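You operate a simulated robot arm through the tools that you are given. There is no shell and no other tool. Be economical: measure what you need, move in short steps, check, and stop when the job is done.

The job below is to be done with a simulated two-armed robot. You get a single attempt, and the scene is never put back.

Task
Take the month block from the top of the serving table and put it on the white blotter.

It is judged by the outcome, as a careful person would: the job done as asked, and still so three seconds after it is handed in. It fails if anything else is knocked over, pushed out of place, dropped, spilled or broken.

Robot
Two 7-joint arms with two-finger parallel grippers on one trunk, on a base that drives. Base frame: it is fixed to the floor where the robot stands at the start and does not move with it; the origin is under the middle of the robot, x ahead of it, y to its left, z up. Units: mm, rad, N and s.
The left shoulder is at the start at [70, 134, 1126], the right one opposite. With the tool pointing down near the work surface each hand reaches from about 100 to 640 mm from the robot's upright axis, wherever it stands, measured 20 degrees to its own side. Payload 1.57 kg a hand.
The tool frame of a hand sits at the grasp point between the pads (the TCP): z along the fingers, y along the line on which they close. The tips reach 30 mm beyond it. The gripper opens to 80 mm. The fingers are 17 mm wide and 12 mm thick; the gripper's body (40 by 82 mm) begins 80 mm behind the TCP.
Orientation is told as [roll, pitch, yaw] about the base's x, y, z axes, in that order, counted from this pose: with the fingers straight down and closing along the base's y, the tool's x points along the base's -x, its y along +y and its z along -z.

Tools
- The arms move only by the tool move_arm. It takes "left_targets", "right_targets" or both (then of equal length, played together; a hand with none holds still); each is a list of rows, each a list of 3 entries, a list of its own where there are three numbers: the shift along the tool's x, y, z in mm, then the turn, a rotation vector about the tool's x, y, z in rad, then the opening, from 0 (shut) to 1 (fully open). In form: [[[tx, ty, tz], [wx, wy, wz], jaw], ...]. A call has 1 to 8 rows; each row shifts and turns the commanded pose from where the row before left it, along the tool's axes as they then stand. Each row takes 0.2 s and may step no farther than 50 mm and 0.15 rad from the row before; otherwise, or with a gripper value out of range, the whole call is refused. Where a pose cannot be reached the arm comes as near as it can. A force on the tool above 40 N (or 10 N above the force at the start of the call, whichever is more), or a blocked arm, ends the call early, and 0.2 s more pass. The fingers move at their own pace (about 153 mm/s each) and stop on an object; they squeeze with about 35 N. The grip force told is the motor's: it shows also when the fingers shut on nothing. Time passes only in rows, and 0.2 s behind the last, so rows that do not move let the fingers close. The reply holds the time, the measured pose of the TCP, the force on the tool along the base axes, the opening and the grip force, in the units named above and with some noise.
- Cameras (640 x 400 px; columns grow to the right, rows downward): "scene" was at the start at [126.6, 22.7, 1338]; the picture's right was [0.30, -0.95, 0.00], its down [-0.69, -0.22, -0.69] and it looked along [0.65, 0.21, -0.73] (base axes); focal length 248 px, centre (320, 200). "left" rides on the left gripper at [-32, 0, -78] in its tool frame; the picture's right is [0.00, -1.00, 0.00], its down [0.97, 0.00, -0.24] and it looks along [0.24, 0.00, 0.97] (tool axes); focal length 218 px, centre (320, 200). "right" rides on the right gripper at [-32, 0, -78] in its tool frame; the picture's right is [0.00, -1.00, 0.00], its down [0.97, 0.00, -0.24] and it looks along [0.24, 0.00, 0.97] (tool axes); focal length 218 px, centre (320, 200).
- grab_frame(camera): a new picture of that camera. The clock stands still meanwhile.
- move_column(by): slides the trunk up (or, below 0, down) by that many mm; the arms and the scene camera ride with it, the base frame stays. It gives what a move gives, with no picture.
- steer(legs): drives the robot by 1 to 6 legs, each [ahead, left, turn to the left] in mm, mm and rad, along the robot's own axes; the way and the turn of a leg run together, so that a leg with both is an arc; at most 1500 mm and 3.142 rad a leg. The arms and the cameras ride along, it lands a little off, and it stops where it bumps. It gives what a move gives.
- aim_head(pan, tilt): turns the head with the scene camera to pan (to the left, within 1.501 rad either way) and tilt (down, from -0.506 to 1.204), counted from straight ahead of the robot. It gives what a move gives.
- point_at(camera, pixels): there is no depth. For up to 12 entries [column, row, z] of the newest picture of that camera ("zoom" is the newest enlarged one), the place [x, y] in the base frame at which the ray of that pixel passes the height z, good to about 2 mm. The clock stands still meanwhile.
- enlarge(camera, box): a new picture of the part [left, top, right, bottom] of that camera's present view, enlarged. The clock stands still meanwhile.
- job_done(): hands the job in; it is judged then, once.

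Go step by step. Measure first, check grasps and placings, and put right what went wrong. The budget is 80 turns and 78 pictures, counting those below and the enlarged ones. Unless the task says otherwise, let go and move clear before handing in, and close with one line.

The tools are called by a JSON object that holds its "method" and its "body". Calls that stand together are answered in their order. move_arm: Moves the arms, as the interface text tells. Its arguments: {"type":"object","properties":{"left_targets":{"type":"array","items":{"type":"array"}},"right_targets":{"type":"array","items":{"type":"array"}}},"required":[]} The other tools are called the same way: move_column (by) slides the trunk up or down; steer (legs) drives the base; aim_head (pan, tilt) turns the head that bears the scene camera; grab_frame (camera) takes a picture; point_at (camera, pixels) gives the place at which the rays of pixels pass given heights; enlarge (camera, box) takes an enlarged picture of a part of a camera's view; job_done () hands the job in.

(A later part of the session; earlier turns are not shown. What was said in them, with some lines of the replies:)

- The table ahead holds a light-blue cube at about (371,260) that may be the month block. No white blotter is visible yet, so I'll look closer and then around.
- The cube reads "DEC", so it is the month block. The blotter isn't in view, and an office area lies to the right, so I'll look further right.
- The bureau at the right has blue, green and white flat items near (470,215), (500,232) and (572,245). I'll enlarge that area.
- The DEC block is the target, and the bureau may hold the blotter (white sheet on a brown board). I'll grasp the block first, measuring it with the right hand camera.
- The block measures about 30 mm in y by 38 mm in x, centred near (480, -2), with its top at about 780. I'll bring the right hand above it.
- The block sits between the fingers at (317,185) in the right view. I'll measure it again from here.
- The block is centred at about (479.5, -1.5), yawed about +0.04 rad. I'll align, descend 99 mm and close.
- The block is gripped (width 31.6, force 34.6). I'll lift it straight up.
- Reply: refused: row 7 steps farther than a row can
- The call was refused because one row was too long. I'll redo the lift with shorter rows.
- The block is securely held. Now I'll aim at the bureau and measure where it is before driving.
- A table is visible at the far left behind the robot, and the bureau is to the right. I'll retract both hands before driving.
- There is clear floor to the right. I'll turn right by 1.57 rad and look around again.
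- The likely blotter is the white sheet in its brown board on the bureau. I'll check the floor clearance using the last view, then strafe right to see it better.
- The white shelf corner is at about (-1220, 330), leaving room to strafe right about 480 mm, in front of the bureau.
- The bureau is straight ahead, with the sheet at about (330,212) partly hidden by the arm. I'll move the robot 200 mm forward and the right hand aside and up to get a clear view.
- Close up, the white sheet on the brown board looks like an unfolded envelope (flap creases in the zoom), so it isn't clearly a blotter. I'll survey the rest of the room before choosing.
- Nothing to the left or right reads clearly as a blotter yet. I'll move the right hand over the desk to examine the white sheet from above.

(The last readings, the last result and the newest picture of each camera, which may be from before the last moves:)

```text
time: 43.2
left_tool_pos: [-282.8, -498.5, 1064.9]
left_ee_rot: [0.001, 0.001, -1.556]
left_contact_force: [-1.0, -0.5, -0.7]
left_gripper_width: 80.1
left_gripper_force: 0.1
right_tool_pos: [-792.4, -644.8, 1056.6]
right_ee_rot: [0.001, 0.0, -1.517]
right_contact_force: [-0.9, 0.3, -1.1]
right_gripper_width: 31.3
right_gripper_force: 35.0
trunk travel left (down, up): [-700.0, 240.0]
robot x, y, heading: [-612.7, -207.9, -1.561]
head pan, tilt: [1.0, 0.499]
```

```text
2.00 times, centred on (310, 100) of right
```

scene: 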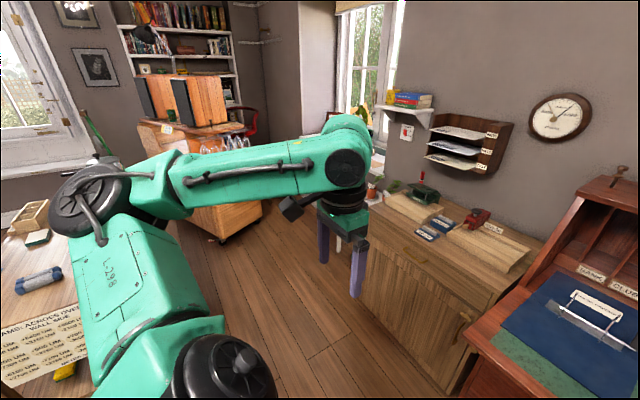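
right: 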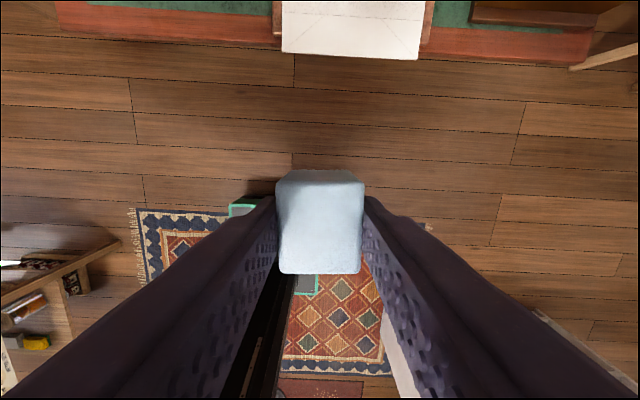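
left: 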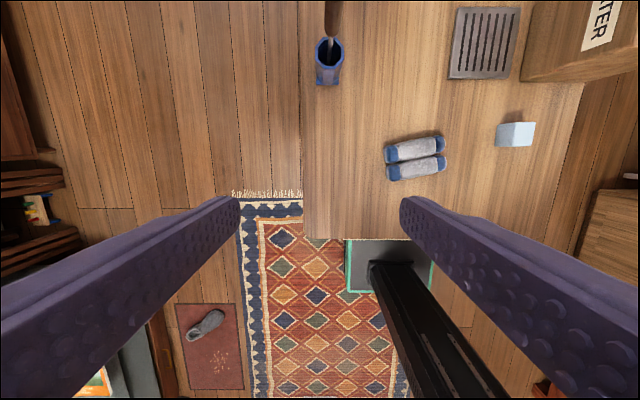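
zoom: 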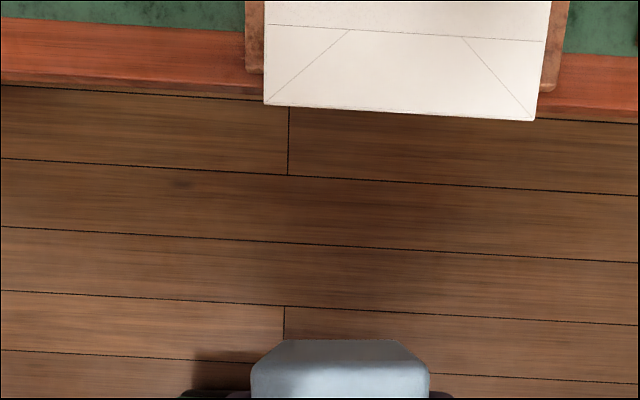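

From above it is clearly an envelope lying on a brown board, so it isn't a white blotter. I'll retract, raise the trunk and back away to survey the windowsill and other surfaces with more detail.

{"method": "move_arm", "body": {"right_targets": [[[40, 0, 0], [0, 0, 0], 0.2], [[40, 0, 0], [0, 0, 0], 0.2], [[40, 0, 0], [0, 0, 0], 0.2], [[0, 0, 0], [0, 0, 0], 0.2]], "left_targets": [[[30, 0, 40], [0, 0, 0], 1], [[30, 0, 40], [0, 0, 0], 1], [[20, 0, 40], [0, 0, 0], 1], [[0, 0, 0], [0, 0, 0], 1]]}}

{"method": "steer", "body": {"legs": [[110, 0, 0], [-210, 330, 0]]}}

{"method": "move_column", "body": {"by": 235}}

{"method": "aim_head", "body": {"pan": 0.75, "tilt": 0.6}}

{"method": "grab_frame", "body": {"camera": "scene"}}

```text
time: 44.2
left_tool_pos: [-246.6, -470.0, 964.3]
left_ee_rot: [-0.003, 0.001, -1.557]
left_contact_force: [-0.5, 0.4, 0.0]
left_gripper_width: 80.2
left_gripper_force: 0.2
left hand out of reach, approached as far as the arm can: row 2, 3
right_tool_pos: [-798.8, -521.8, 1055.2]
right_ee_rot: [0.003, 0.001, -1.518]
right_contact_force: [0.3, 0.6, -0.6]
right_gripper_width: 31.4
right_gripper_force: 35.1
trunk travel left (down, up): [-700.0, 240.0]
robot x, y, heading: [-616.4, -205.9, -1.557]
head pan, tilt: [1.0, 0.499]
```

```text
time: 47.5
left_tool_pos: [87.1, -364.0, 963.7]
left_ee_rot: [-0.002, 0.001, -1.555]
left_contact_force: [0.5, -0.2, -0.4]
left_gripper_width: 80.0
left_gripper_force: 0.0
right_tool_pos: [-461.7, -419.4, 1055.7]
right_ee_rot: [-0.001, 0.001, -1.516]
right_contact_force: [-0.6, -0.6, -0.9]
right_gripper_width: 31.8
right_gripper_force: 34.9
trunk travel left (down, up): [-700.0, 240.0]
robot x, y, heading: [-282.5, -101.9, -1.56]
head pan, tilt: [1.0, 0.499]
```

```text
time: 49.9
left_tool_pos: [89.0, -365.3, 1198.1]
left_ee_rot: [-0.002, 0.0, -1.556]
left_contact_force: [0.1, 0.5, 0.1]
left_gripper_width: 80.3
left_gripper_force: 0.0
right_tool_pos: [-461.5, -420.1, 1291.3]
right_ee_rot: [0.0, 0.001, -1.513]
right_contact_force: [0.2, -0.5, -1.1]
right_gripper_width: 31.6
right_gripper_force: 34.3
trunk travel left (down, up): [-935.0, 5.0]
robot x, y, heading: [-278.8, -99.0, -1.553]
head pan, tilt: [1.0, 0.499]
```

```text
time: 50.7
left_tool_pos: [87.9, -365.6, 1198.8]
left_ee_rot: [-0.002, 0.002, -1.554]
left_contact_force: [1.0, -0.3, 0.4]
left_gripper_width: 80.3
left_gripper_force: 0.1
right_tool_pos: [-462.0, -419.3, 1292.0]
right_ee_rot: [0.001, 0.0, -1.515]
right_contact_force: [0.1, 0.2, -0.3]
right_gripper_width: 31.3
right_gripper_force: 35.2
trunk travel left (down, up): [-935.0, 5.0]
robot x, y, heading: [-277.7, -99.0, -1.554]
head pan, tilt: [0.75, 0.6]
```

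```text
37 pictures are left
```

scene: 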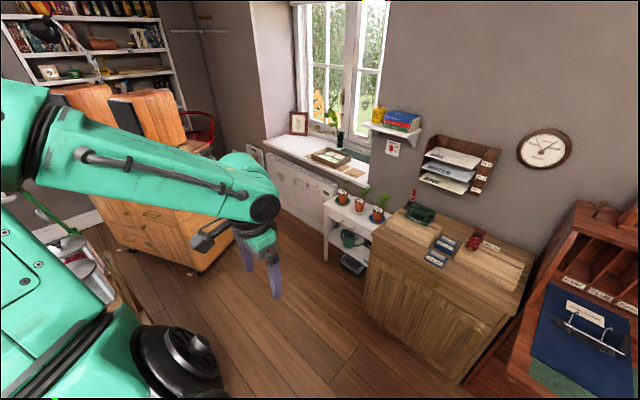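

{"method": "enlarge", "body": {"camera": "scene", "box": [270, 105, 390, 195]}}

{"method": "enlarge", "body": {"camera": "scene", "box": [0, 0, 240, 160]}}

{"method": "enlarge", "body": {"camera": "scene", "box": [310, 180, 550, 300]}}

```text
4.44 times, centred on (330, 150) of scene
```

zoom: 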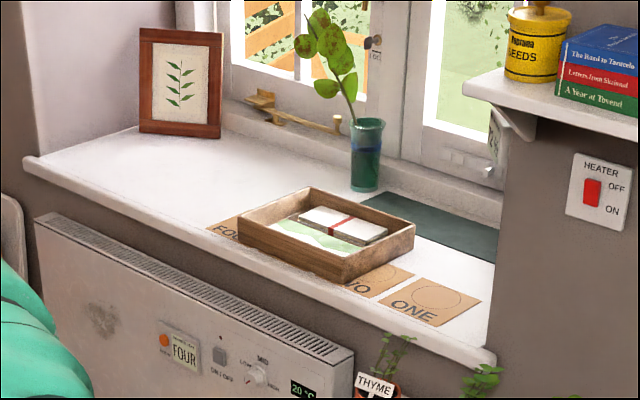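

```text
2.50 times, centred on (120, 80) of scene
```

zoom: 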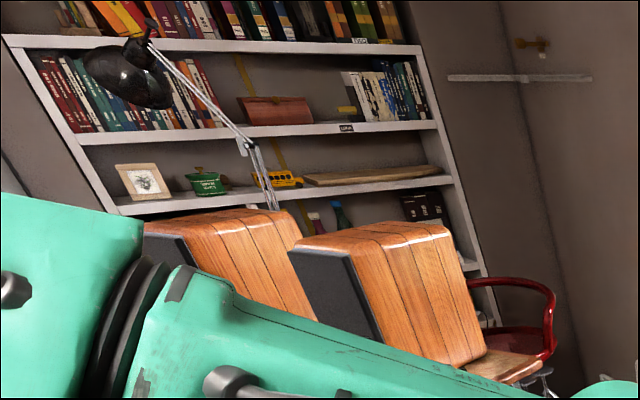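

```text
2.67 times, centred on (430, 240) of scene
```

zoom: 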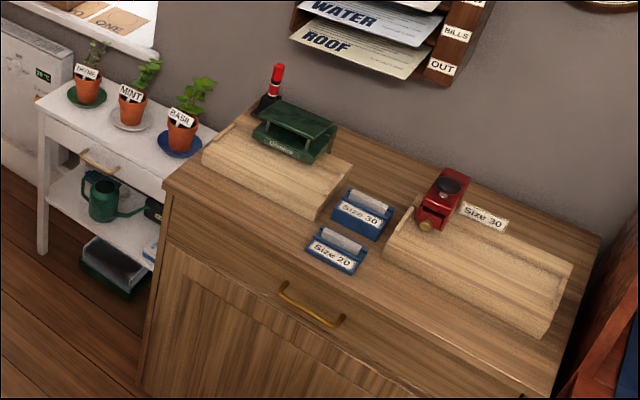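

A lamp, red chair and bookcase stand beyond the orange cabinet, so a desk may be there. I'll turn back left to face that end of the room with the head raised.

{"method": "steer", "body": {"legs": [[0, 0, 1.3]]}}

{"method": "aim_head", "body": {"pan": 0.0, "tilt": 0.4}}

{"method": "grab_frame", "body": {"camera": "scene"}}

{"method": "enlarge", "body": {"camera": "scene", "box": [200, 60, 440, 240]}}

```text
time: 54.2
left_tool_pos: [84.5, 171.0, 1199.0]
left_ee_rot: [-0.002, 0.002, -0.291]
left_contact_force: [-0.5, -0.2, -0.4]
left_gripper_width: 80.1
left_gripper_force: 0.1
right_tool_pos: [-29.4, -370.3, 1291.8]
right_ee_rot: [-0.001, -0.001, -0.251]
right_contact_force: [-0.3, -0.1, 0.5]
right_gripper_width: 31.6
right_gripper_force: 34.9
trunk travel left (down, up): [-935.0, 5.0]
robot x, y, heading: [-277.9, -96.3, -0.29]
head pan, tilt: [0.75, 0.6]
```

```text
time: 55.4
left_tool_pos: [83.2, 170.8, 1197.8]
left_ee_rot: [-0.004, 0.002, -0.294]
left_contact_force: [-0.1, -0.2, -0.1]
left_gripper_width: 80.1
left_gripper_force: 0.0
right_tool_pos: [-30.2, -370.3, 1292.0]
right_ee_rot: [-0.001, -0.001, -0.252]
right_contact_force: [0.2, 0.3, -0.2]
right_gripper_width: 31.4
right_gripper_force: 35.2
trunk travel left (down, up): [-935.0, 5.0]
robot x, y, heading: [-279.9, -99.1, -0.294]
head pan, tilt: [0.0, 0.4]
```

```text
33 pictures are left
```

scene: 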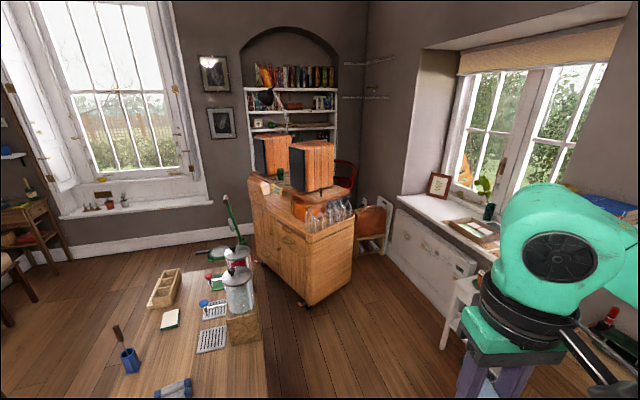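

```text
2.22 times, centred on (320, 150) of scene
```

zoom: 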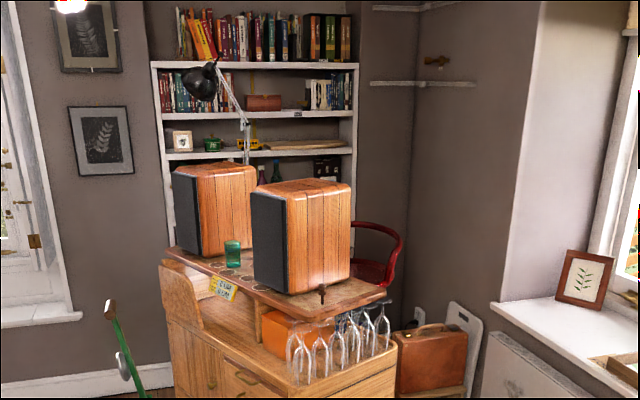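

A desk with a lamp and red chair stands behind the orange cabinet, and its top is hidden from here. I'll measure the gap left of the serving table for a way around.

{"method": "aim_head", "body": {"pan": 0.85, "tilt": 0.6}}

{"method": "grab_frame", "body": {"camera": "scene"}}

```text
time: 56.5
left_tool_pos: [83.9, 169.3, 1198.4]
left_ee_rot: [-0.002, 0.002, -0.293]
left_contact_force: [-0.3, 0.8, 0.4]
left_gripper_width: 80.2
left_gripper_force: 0.0
right_tool_pos: [-29.3, -371.0, 1291.8]
right_ee_rot: [-0.001, 0.0, -0.249]
right_contact_force: [0.1, -0.7, -0.7]
right_gripper_width: 31.4
right_gripper_force: 35.3
trunk travel left (down, up): [-935.0, 5.0]
robot x, y, heading: [-279.7, -98.4, -0.289]
head pan, tilt: [0.85, 0.6]
```

```text
31 pictures are left
```

scene: 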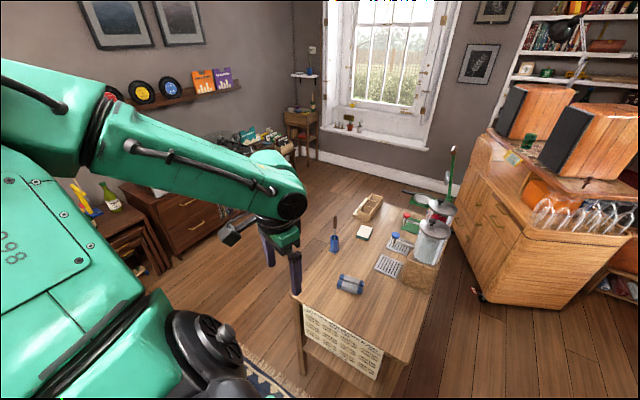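

{"method": "point_at", "body": {"camera": "scene", "pixels": [[185, 270, 0], [147, 280, 0], [480, 302, 0], [525, 310, 0], [457, 230, 0], [300, 373, 0], [293, 295, 740], [445, 250, 740], [375, 188, 740], [311, 165, 0], [437, 195, 0], [350, 190, 740]]}}

{"method": "enlarge", "body": {"camera": "scene", "box": [200, 80, 380, 200]}}

```text
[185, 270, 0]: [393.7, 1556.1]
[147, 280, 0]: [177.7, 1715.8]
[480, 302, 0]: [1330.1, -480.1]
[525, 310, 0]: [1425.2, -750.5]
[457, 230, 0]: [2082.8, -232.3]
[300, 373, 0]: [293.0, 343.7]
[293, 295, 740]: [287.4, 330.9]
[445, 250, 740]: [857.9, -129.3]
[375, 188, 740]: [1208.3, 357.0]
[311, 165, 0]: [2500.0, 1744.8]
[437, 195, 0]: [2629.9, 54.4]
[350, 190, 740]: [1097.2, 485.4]
```

```text
3.33 times, centred on (290, 140) of scene
```

zoom: 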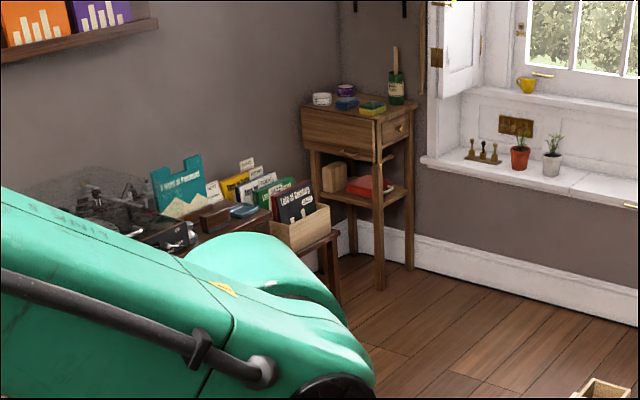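

The gap left of the table is about 1.2 m wide (y 360 to 1556). I'll straighten up, swing out to y≈850 and drive ahead to look behind the cabinet.

{"method": "steer", "body": {"legs": [[0, 0, 0.29], [130, 950, 0], [1300, 0, 0]]}}

{"method": "aim_head", "body": {"pan": -0.8, "tilt": 0.4}}

{"method": "grab_frame", "body": {"camera": "scene"}}

```text
time: 68.5
left_tool_pos: [1413.4, 1190.0, 1198.6]
left_ee_rot: [-0.003, 0.0, -0.022]
left_contact_force: [0.2, -0.1, 0.7]
left_gripper_width: 79.9
left_gripper_force: 0.0
right_tool_pos: [1446.6, 638.3, 1291.2]
right_ee_rot: [-0.001, -0.001, 0.018]
right_contact_force: [0.0, -0.9, -0.1]
right_gripper_width: 31.6
right_gripper_force: 35.1
trunk travel left (down, up): [-935.0, 5.0]
robot x, y, heading: [1137.5, 836.1, -0.02]
head pan, tilt: [0.85, 0.6]
```

```text
time: 70.2
left_tool_pos: [1414.9, 1191.0, 1198.8]
left_ee_rot: [-0.005, 0.001, -0.023]
left_contact_force: [0.0, 0.7, 0.0]
left_gripper_width: 80.1
left_gripper_force: 0.1
right_tool_pos: [1449.3, 638.3, 1292.0]
right_ee_rot: [0.0, -0.001, 0.017]
right_contact_force: [-0.3, -0.5, 0.3]
right_gripper_width: 31.7
right_gripper_force: 35.5
trunk travel left (down, up): [-935.0, 5.0]
robot x, y, heading: [1134.7, 835.2, -0.021]
head pan, tilt: [-0.799, 0.4]
```

```text
29 pictures are left
```

scene: 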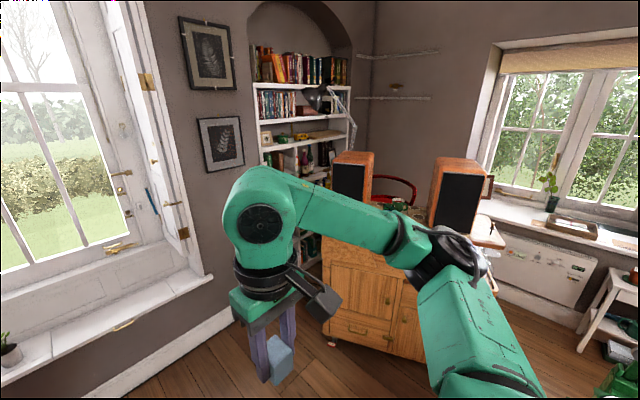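

I can see the bookcase and the cabinet from here, and there is no obvious big desk. I'll zoom in on that region.

{"method": "enlarge", "body": {"camera": "scene", "box": [240, 60, 460, 240]}}

{"method": "aim_head", "body": {"pan": -1.5, "tilt": 0.5}}

{"method": "grab_frame", "body": {"camera": "scene"}}

```text
2.22 times, centred on (350, 150) of scene
```

zoom: 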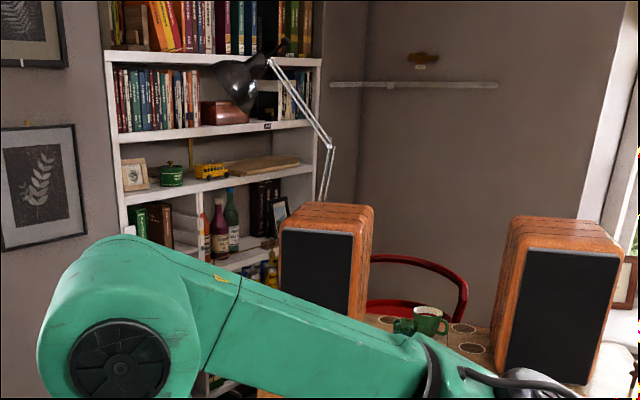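

```text
time: 71.3
left_tool_pos: [1414.6, 1190.6, 1197.8]
left_ee_rot: [-0.004, 0.001, -0.023]
left_contact_force: [-0.6, -0.2, -0.2]
left_gripper_width: 80.0
left_gripper_force: 0.0
right_tool_pos: [1448.6, 637.8, 1292.3]
right_ee_rot: [0.001, 0.001, 0.018]
right_contact_force: [0.7, -0.9, -0.8]
right_gripper_width: 31.5
right_gripper_force: 35.0
trunk travel left (down, up): [-935.0, 5.0]
robot x, y, heading: [1137.3, 833.0, -0.023]
head pan, tilt: [-1.499, 0.499]
```

```text
27 pictures are left
```

scene: 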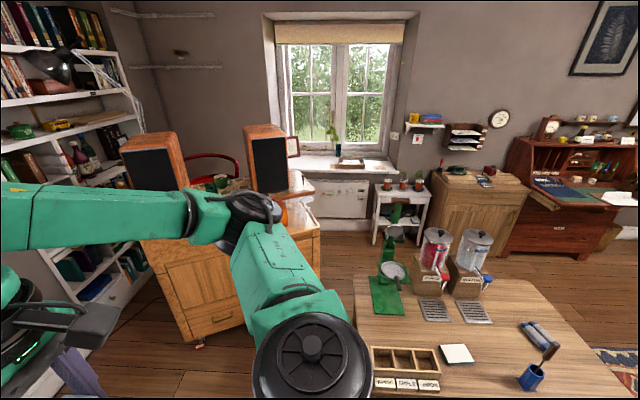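

On the serving table there is a white-topped pad at (457,353). I'll zoom in on that end of the table.

{"method": "enlarge", "body": {"camera": "scene", "box": [360, 310, 500, 400]}}

{"method": "enlarge", "body": {"camera": "scene", "box": [360, 190, 500, 330]}}

```text
4.44 times, centred on (430, 355) of scene
```

zoom: 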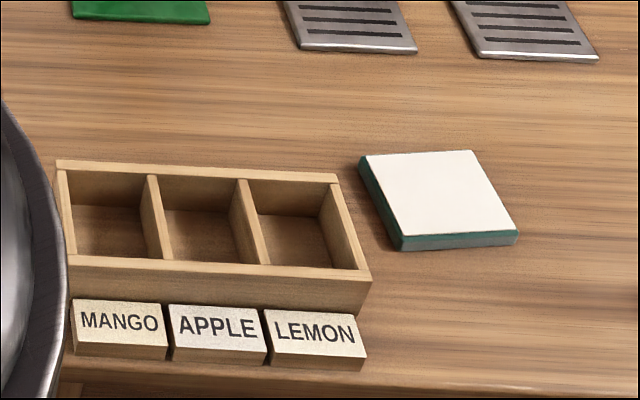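

```text
2.86 times, centred on (430, 260) of scene
```

zoom: 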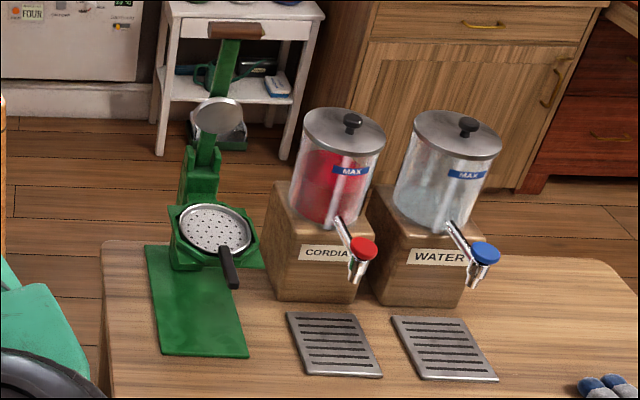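

That is a small pad about 80 mm square, white on a green base, next to the drip trays. It is a real candidate, but first I'll look at the unseen back of the room by turning right.

{"method": "steer", "body": {"legs": [[0, 0, -1.55]]}}

{"method": "aim_head", "body": {"pan": -1.4, "tilt": 0.35}}

{"method": "grab_frame", "body": {"camera": "scene"}}

{"method": "aim_head", "body": {"pan": 0.1, "tilt": 1.0}}

{"method": "grab_frame", "body": {"camera": "scene"}}

```text
time: 75.4
left_tool_pos: [1501.8, 565.2, 1198.0]
left_ee_rot: [-0.003, 0.002, -1.563]
left_contact_force: [-0.4, -0.6, 0.0]
left_gripper_width: 80.2
left_gripper_force: 0.1
right_tool_pos: [950.9, 515.5, 1292.1]
right_ee_rot: [0.0, 0.001, -1.523]
right_contact_force: [0.6, -0.3, -0.7]
right_gripper_width: 31.7
right_gripper_force: 34.8
trunk travel left (down, up): [-935.0, 5.0]
robot x, y, heading: [1135.0, 831.1, -1.563]
head pan, tilt: [-1.499, 0.499]
```

```text
time: 76.1
left_tool_pos: [1500.4, 565.0, 1198.1]
left_ee_rot: [-0.003, 0.0, -1.562]
left_contact_force: [0.2, -0.2, -0.2]
left_gripper_width: 79.9
left_gripper_force: 0.2
right_tool_pos: [950.7, 515.5, 1291.9]
right_ee_rot: [0.001, 0.001, -1.525]
right_contact_force: [-0.4, 0.0, -0.8]
right_gripper_width: 31.4
right_gripper_force: 35.1
trunk travel left (down, up): [-935.0, 5.0]
robot x, y, heading: [1135.6, 833.5, -1.565]
head pan, tilt: [-1.4, 0.351]
```

```text
24 pictures are left
```

scene: 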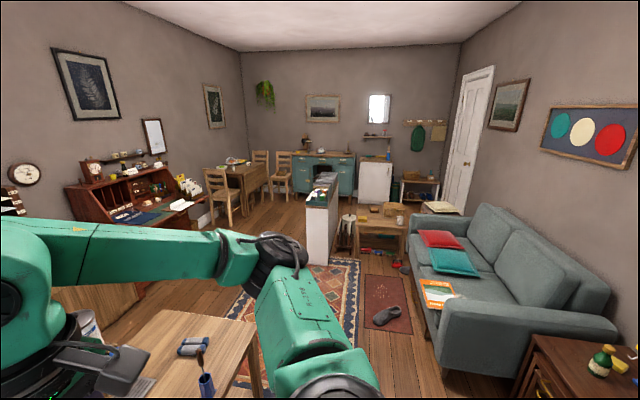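

```text
time: 77.7
left_tool_pos: [1502.2, 566.1, 1199.1]
left_ee_rot: [-0.002, 0.001, -1.565]
left_contact_force: [0.0, 0.5, -0.1]
left_gripper_width: 80.1
left_gripper_force: 0.1
right_tool_pos: [950.9, 515.8, 1291.8]
right_ee_rot: [0.0, 0.001, -1.525]
right_contact_force: [-0.1, -1.0, -0.4]
right_gripper_width: 31.8
right_gripper_force: 35.0
trunk travel left (down, up): [-935.0, 5.0]
robot x, y, heading: [1137.3, 833.9, -1.561]
head pan, tilt: [0.099, 1.0]
```

```text
23 pictures are left
```

scene: 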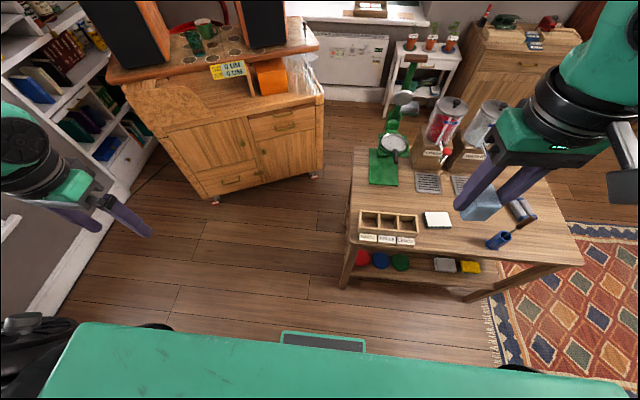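

The table has a lower shelf with items at (380,262) and (455,267). I'll zoom in on that and on the rest of the room.

{"method": "enlarge", "body": {"camera": "scene", "box": [340, 190, 540, 300]}}

{"method": "aim_head", "body": {"pan": -1.4, "tilt": 0.35}}

{"method": "enlarge", "body": {"camera": "scene", "box": [280, 110, 470, 260]}}

{"method": "enlarge", "body": {"camera": "scene", "box": [190, 130, 300, 220]}}

```text
3.20 times, centred on (440, 245) of scene
```

zoom: 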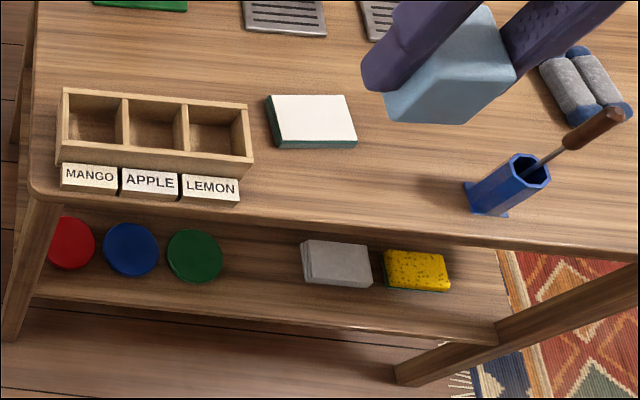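

```text
time: 79.3
left_tool_pos: [1500.9, 566.2, 1198.7]
left_ee_rot: [-0.001, 0.002, -1.563]
left_contact_force: [-0.4, 0.4, -0.4]
left_gripper_width: 80.1
left_gripper_force: 0.0
right_tool_pos: [951.6, 516.6, 1291.7]
right_ee_rot: [0.0, -0.001, -1.524]
right_contact_force: [-0.1, 0.1, -0.1]
right_gripper_width: 31.4
right_gripper_force: 34.5
trunk travel left (down, up): [-935.0, 5.0]
robot x, y, heading: [1137.7, 829.6, -1.567]
head pan, tilt: [-1.4, 0.351]
```

```text
2.67 times, centred on (375, 185) of scene
```

zoom: 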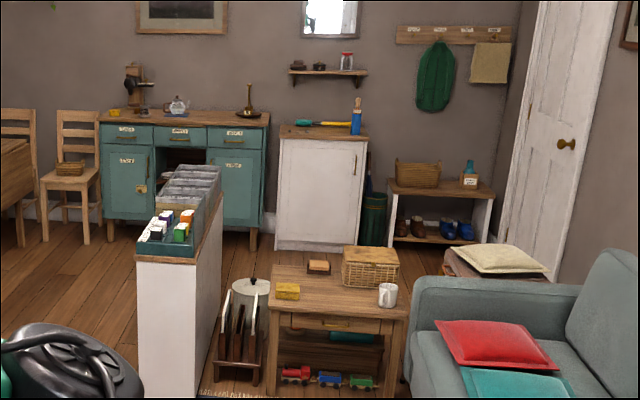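

```text
4.44 times, centred on (245, 175) of scene
```

zoom: 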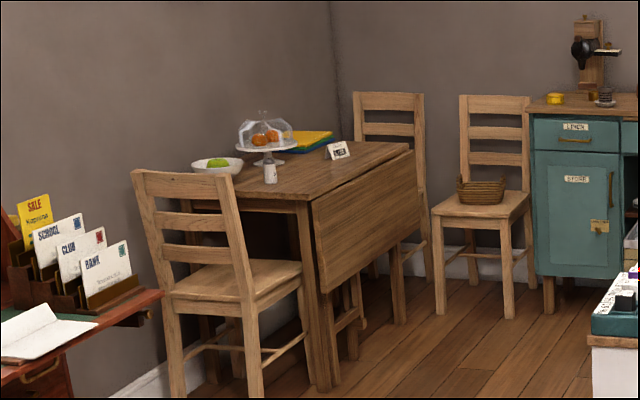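

Nothing else in the room looks like a white blotter. The white pad with the green base on the serving table is the best match, so I'll zoom in closely on it, along with the small item on the bureau.

{"method": "aim_head", "body": {"pan": 0.1, "tilt": 1.0}}

{"method": "enlarge", "body": {"camera": "scene", "box": [410, 200, 465, 235]}}

{"method": "enlarge", "body": {"camera": "scene", "box": [425, 245, 490, 285]}}

```text
time: 80.9
left_tool_pos: [1500.5, 565.6, 1197.7]
left_ee_rot: [-0.001, 0.001, -1.563]
left_contact_force: [-0.5, -0.1, 0.5]
left_gripper_width: 79.8
left_gripper_force: 0.0
right_tool_pos: [951.4, 515.4, 1291.7]
right_ee_rot: [0.0, 0.001, -1.523]
right_contact_force: [0.2, -1.4, 1.1]
right_gripper_width: 31.4
right_gripper_force: 34.7
trunk travel left (down, up): [-935.0, 5.0]
robot x, y, heading: [1135.3, 833.6, -1.564]
head pan, tilt: [0.099, 1.0]
```

```text
11.43 times, centred on (438, 218) of scene
```

zoom: 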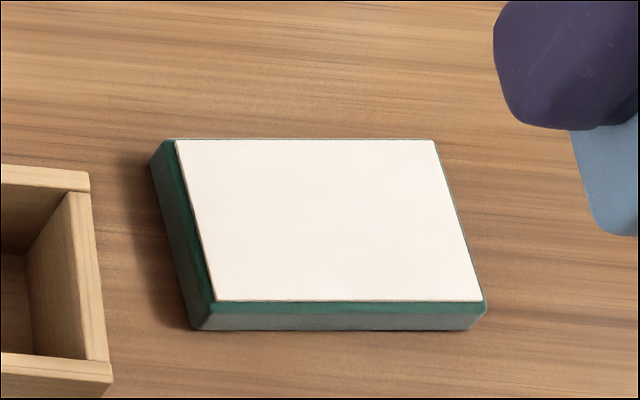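

```text
9.85 times, centred on (458, 265) of scene
```

zoom: 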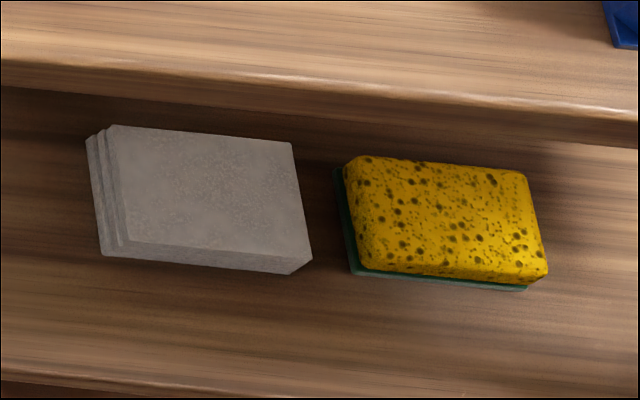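

It is a white sheet set on a green block, which fits a small blotter, so I'll take it as the target. Next I'll measure its corners.

{"method": "enlarge", "body": {"camera": "scene", "box": [410, 200, 465, 235]}}

{"method": "point_at", "body": {"camera": "zoom", "pixels": [[178, 140, 755], [433, 140, 755], [482, 300, 755], [213, 300, 755], [195, 328, 740], [470, 328, 740], [487, 300, 755], [190, 170, 790], [100, 365, 780]]}}

```text
11.43 times, centred on (438, 218) of scene
```

zoom: 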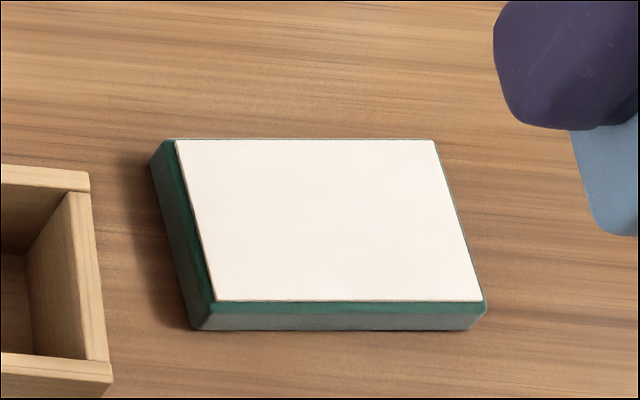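

```text
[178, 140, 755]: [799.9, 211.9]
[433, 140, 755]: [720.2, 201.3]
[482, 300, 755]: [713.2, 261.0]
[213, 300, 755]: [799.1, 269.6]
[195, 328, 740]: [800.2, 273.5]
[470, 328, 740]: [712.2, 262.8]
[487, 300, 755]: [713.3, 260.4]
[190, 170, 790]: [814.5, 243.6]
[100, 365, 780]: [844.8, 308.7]
```

The pad is about 85 × 58 mm, centred at (758, 236), with its top near 750–755. I'll shift the robot right and forward so the target sits in the right arm's good zone, then lower the trunk.

{"method": "steer", "body": {"legs": [[0, -200, 0], [80, 0, 0]]}}

{"method": "move_column", "body": {"by": -235}}

{"method": "grab_frame", "body": {"camera": "right"}}

{"method": "point_at", "body": {"camera": "right", "pixels": [[320, 120, 755]]}}

```text
time: 83.2
left_tool_pos: [1303.9, 497.8, 1200.5]
left_ee_rot: [-0.004, -0.007, -1.557]
left_contact_force: [-0.8, -0.2, 0.7]
left_gripper_width: 80.1
left_gripper_force: 0.1
right_tool_pos: [754.6, 444.8, 1294.9]
right_ee_rot: [-0.002, -0.009, -1.517]
right_contact_force: [-0.1, 0.1, 0.8]
right_gripper_width: 31.6
right_gripper_force: 35.1
trunk travel left (down, up): [-935.0, 5.0]
robot x, y, heading: [930.5, 754.9, -1.559]
head pan, tilt: [0.099, 1.0]
```

```text
time: 85.7
left_tool_pos: [1302.7, 487.1, 963.9]
left_ee_rot: [-0.004, 0.002, -1.557]
left_contact_force: [-0.3, 0.7, -0.1]
left_gripper_width: 79.7
left_gripper_force: 0.0
right_tool_pos: [753.0, 435.2, 1058.4]
right_ee_rot: [0.0, 0.0, -1.519]
right_contact_force: [0.7, -0.1, -0.1]
right_gripper_width: 31.6
right_gripper_force: 35.2
trunk travel left (down, up): [-700.0, 240.0]
robot x, y, heading: [935.3, 750.9, -1.561]
head pan, tilt: [0.099, 1.0]
```

```text
16 pictures are left
```

right: 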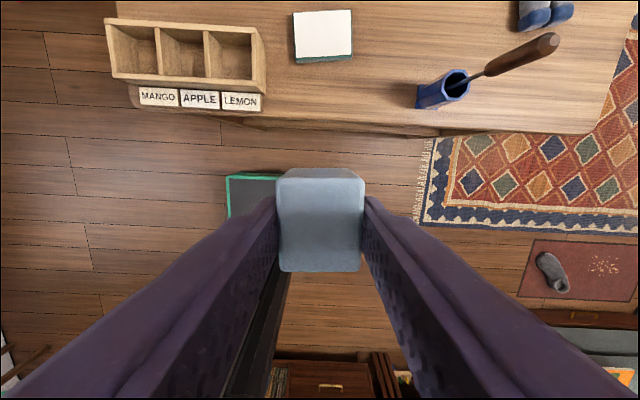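

```text
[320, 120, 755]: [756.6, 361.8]
```

The pad shows clearly at (294–352, 10–62). I'll measure it from this camera.

{"method": "point_at", "body": {"camera": "right", "pixels": [[293, 14, 753], [351, 10, 753], [352, 53, 753], [296, 57, 753], [323, 34, 753], [298, 63, 740], [352, 60, 740], [262, 95, 770]]}}

```text
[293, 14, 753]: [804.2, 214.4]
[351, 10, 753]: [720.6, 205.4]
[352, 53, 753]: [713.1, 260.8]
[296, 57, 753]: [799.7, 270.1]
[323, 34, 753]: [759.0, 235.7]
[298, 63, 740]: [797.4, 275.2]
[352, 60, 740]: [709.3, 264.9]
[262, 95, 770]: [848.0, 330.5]
```

Target centre confirmed at about (759, 236). I'll move the right hand over it and part-way down.

{"method": "move_arm", "body": {"right_targets": [[[-45, -2, 0], [0, 0, 0], 0.2], [[-45, -2, 0], [0, 0, 0], 0.2], [[-45, 0, 0], [0, 0, 0], 0.2], [[-45, 0, 10], [0, 0, 0], 0.2], [[-19, 0, 40], [0, 0, 0], 0.2], [[0, 0, 45], [0, 0, -0.055], 0.2], [[0, 0, 45], [0, 0, 0], 0.2], [[0, 0, 45], [0, 0, 0], 0.2]]}}

{"method": "grab_frame", "body": {"camera": "right"}}

{"method": "grab_frame", "body": {"camera": "scene"}}

```text
time: 87.5
left_tool_pos: [1301.9, 487.4, 963.5]
left_ee_rot: [-0.002, 0.002, -1.557]
left_contact_force: [-0.5, 0.0, 0.1]
left_gripper_width: 80.0
left_gripper_force: 0.1
right_tool_pos: [761.1, 235.4, 873.2]
right_ee_rot: [0.001, 0.001, -1.459]
right_contact_force: [1.3, 0.7, -0.3]
right_gripper_width: 31.7
right_gripper_force: 34.8
trunk travel left (down, up): [-700.0, 240.0]
robot x, y, heading: [937.7, 754.7, -1.558]
head pan, tilt: [0.099, 1.0]
```

```text
15 pictures are left
```

right: 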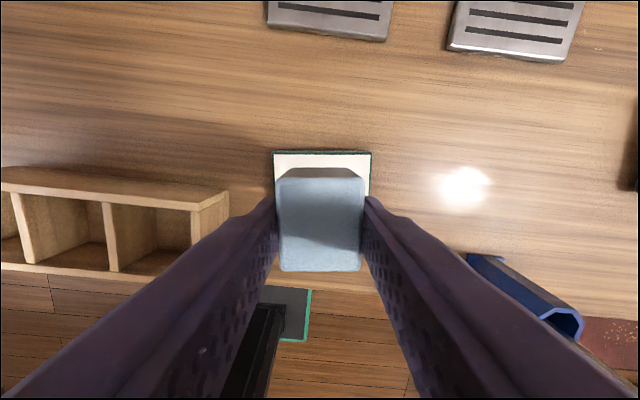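

```text
14 pictures are left
```

scene: 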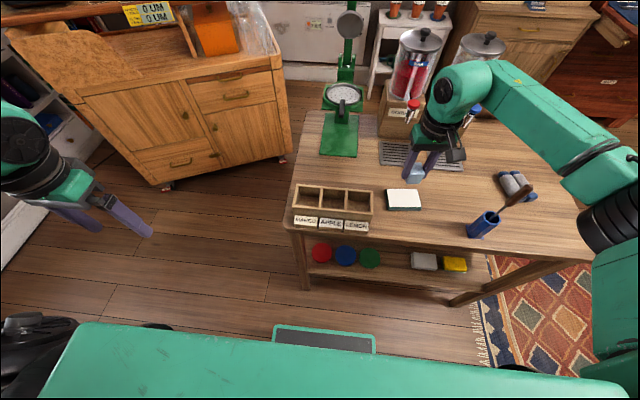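

The hand is centred over the pad. I'll descend to just above contact.

{"method": "move_arm", "body": {"right_targets": [[[0, 0, 30], [0, 0, 0], 0.2], [[0, 0, 30], [0, 0, 0], 0.2], [[0, 0, 12], [0, 0, 0], 0.2], [[0, 0, 0], [0, 0, 0], 0.2]]}}

{"method": "enlarge", "body": {"camera": "scene", "box": [360, 150, 460, 230]}}

{"method": "grab_frame", "body": {"camera": "right"}}

```text
time: 88.5
left_tool_pos: [1303.4, 487.1, 962.2]
left_ee_rot: [-0.003, 0.001, -1.557]
left_contact_force: [-0.4, -0.1, -0.2]
left_gripper_width: 80.3
left_gripper_force: 0.0
right_tool_pos: [759.5, 235.3, 799.8]
right_ee_rot: [0.0, 0.0, -1.462]
right_contact_force: [-0.4, 0.4, -0.9]
right_gripper_width: 31.5
right_gripper_force: 35.0
trunk travel left (down, up): [-700.0, 240.0]
robot x, y, heading: [938.8, 751.1, -1.555]
head pan, tilt: [0.099, 1.0]
```

```text
5.00 times, centred on (410, 190) of scene
```

zoom: 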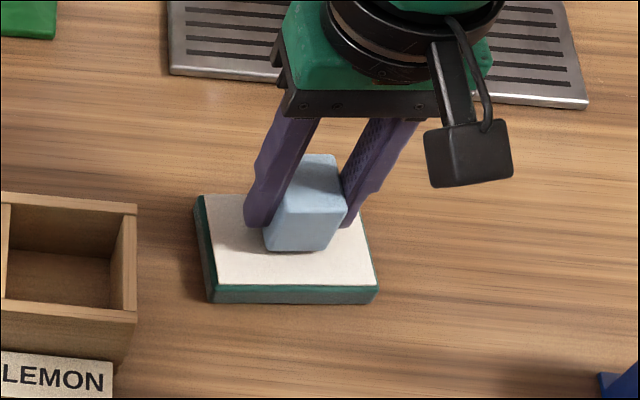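

```text
12 pictures are left
```

right: 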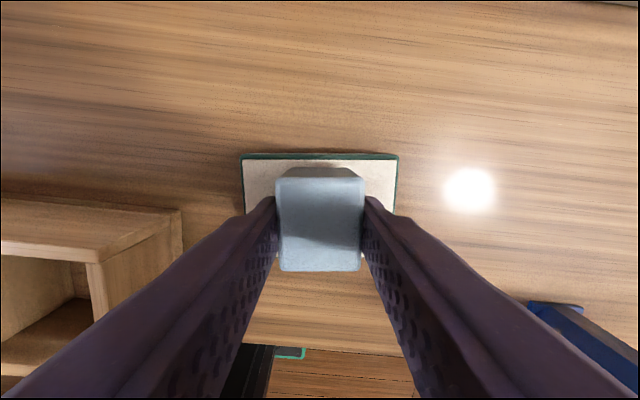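

The block hovers a few mm above the pad, well centred. I'll lower it gently in small steps and watch the force.

{"method": "move_arm", "body": {"right_targets": [[[0, 0, 2.5], [0, 0, 0], 0.2], [[0, 0, 1.5], [0, 0, 0], 0.2], [[0, 0, 1], [0, 0, 0], 0.2], [[0, 0, 0], [0, 0, 0], 0.2]]}}

```text
time: 89.5
left_tool_pos: [1303.2, 488.1, 963.3]
left_ee_rot: [-0.003, 0.003, -1.556]
left_contact_force: [-0.5, -0.1, 0.9]
left_gripper_width: 80.1
left_gripper_force: 0.0
right_tool_pos: [760.9, 234.6, 794.4]
right_ee_rot: [0.0, -0.002, -1.463]
right_contact_force: [-0.9, -1.2, 4.2]
right_gripper_width: 31.6
right_gripper_force: 34.6
trunk travel left (down, up): [-700.0, 240.0]
robot x, y, heading: [940.8, 753.9, -1.559]
head pan, tilt: [0.099, 1.0]
```

The upward force of 4.2 N shows light contact with the pad. I'll open partly and withdraw upward.

{"method": "move_arm", "body": {"right_targets": [[[0, 0, 0], [0, 0, 0], 0.45], [[0, 0, 0], [0, 0, 0], 0.55], [[0, 0, 0], [0, 0, 0], 0.6], [[0, 0, -20], [0, 0, 0], 0.6], [[0, 0, -40], [0, 0, 0], 0.6], [[0, 0, -45], [0, 0, 0], 0.6], [[0, 0, -45], [0, 0, 0], 0.6], [[0, 0, -45], [0, 0, 0], 0.6]]}}

{"method": "grab_frame", "body": {"camera": "right"}}

{"method": "enlarge", "body": {"camera": "scene", "box": [360, 150, 460, 230]}}

```text
time: 91.2
left_tool_pos: [1303.9, 487.7, 963.2]
left_ee_rot: [-0.004, 0.002, -1.557]
left_contact_force: [-0.7, -0.3, -0.3]
left_gripper_width: 80.0
left_gripper_force: 0.1
right_tool_pos: [760.5, 235.6, 987.9]
right_ee_rot: [-0.001, 0.001, -1.46]
right_contact_force: [0.3, 0.1, 0.0]
right_gripper_width: 48.1
right_gripper_force: 0.1
trunk travel left (down, up): [-700.0, 240.0]
robot x, y, heading: [934.8, 752.0, -1.559]
head pan, tilt: [0.099, 1.0]
```

```text
11 pictures are left
```

right: 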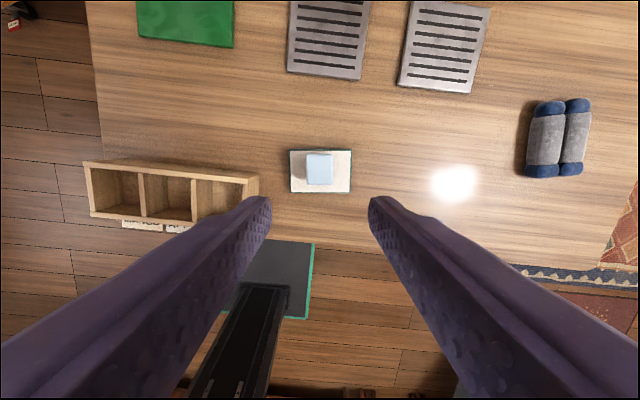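

```text
5.00 times, centred on (410, 190) of scene
```

zoom: 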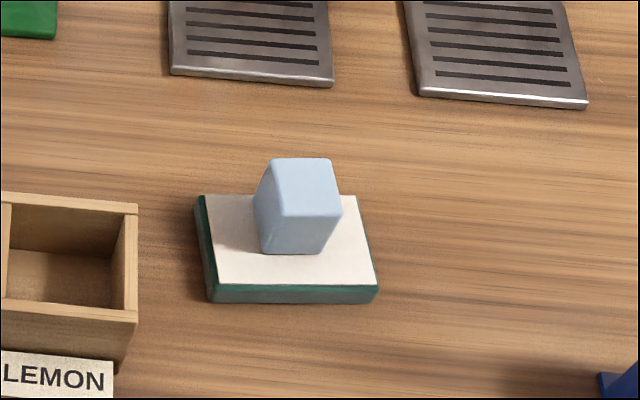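

The block stands upright and centred on the white pad at zoom (297,205), the hand is clear, and the neighbouring items haven't moved. I'm handing it in.

{"method": "job_done", "body": {}}

```text
The job is handed in.
```

I took the DEC month block from the serving table top and set it upright on the white pad with the green base, at the other end of the same table. I took that pad to be the white blotter: nothing is labelled as one, and it was the best match I found, though I didn't fully see the top of the hi-fi sideboard.
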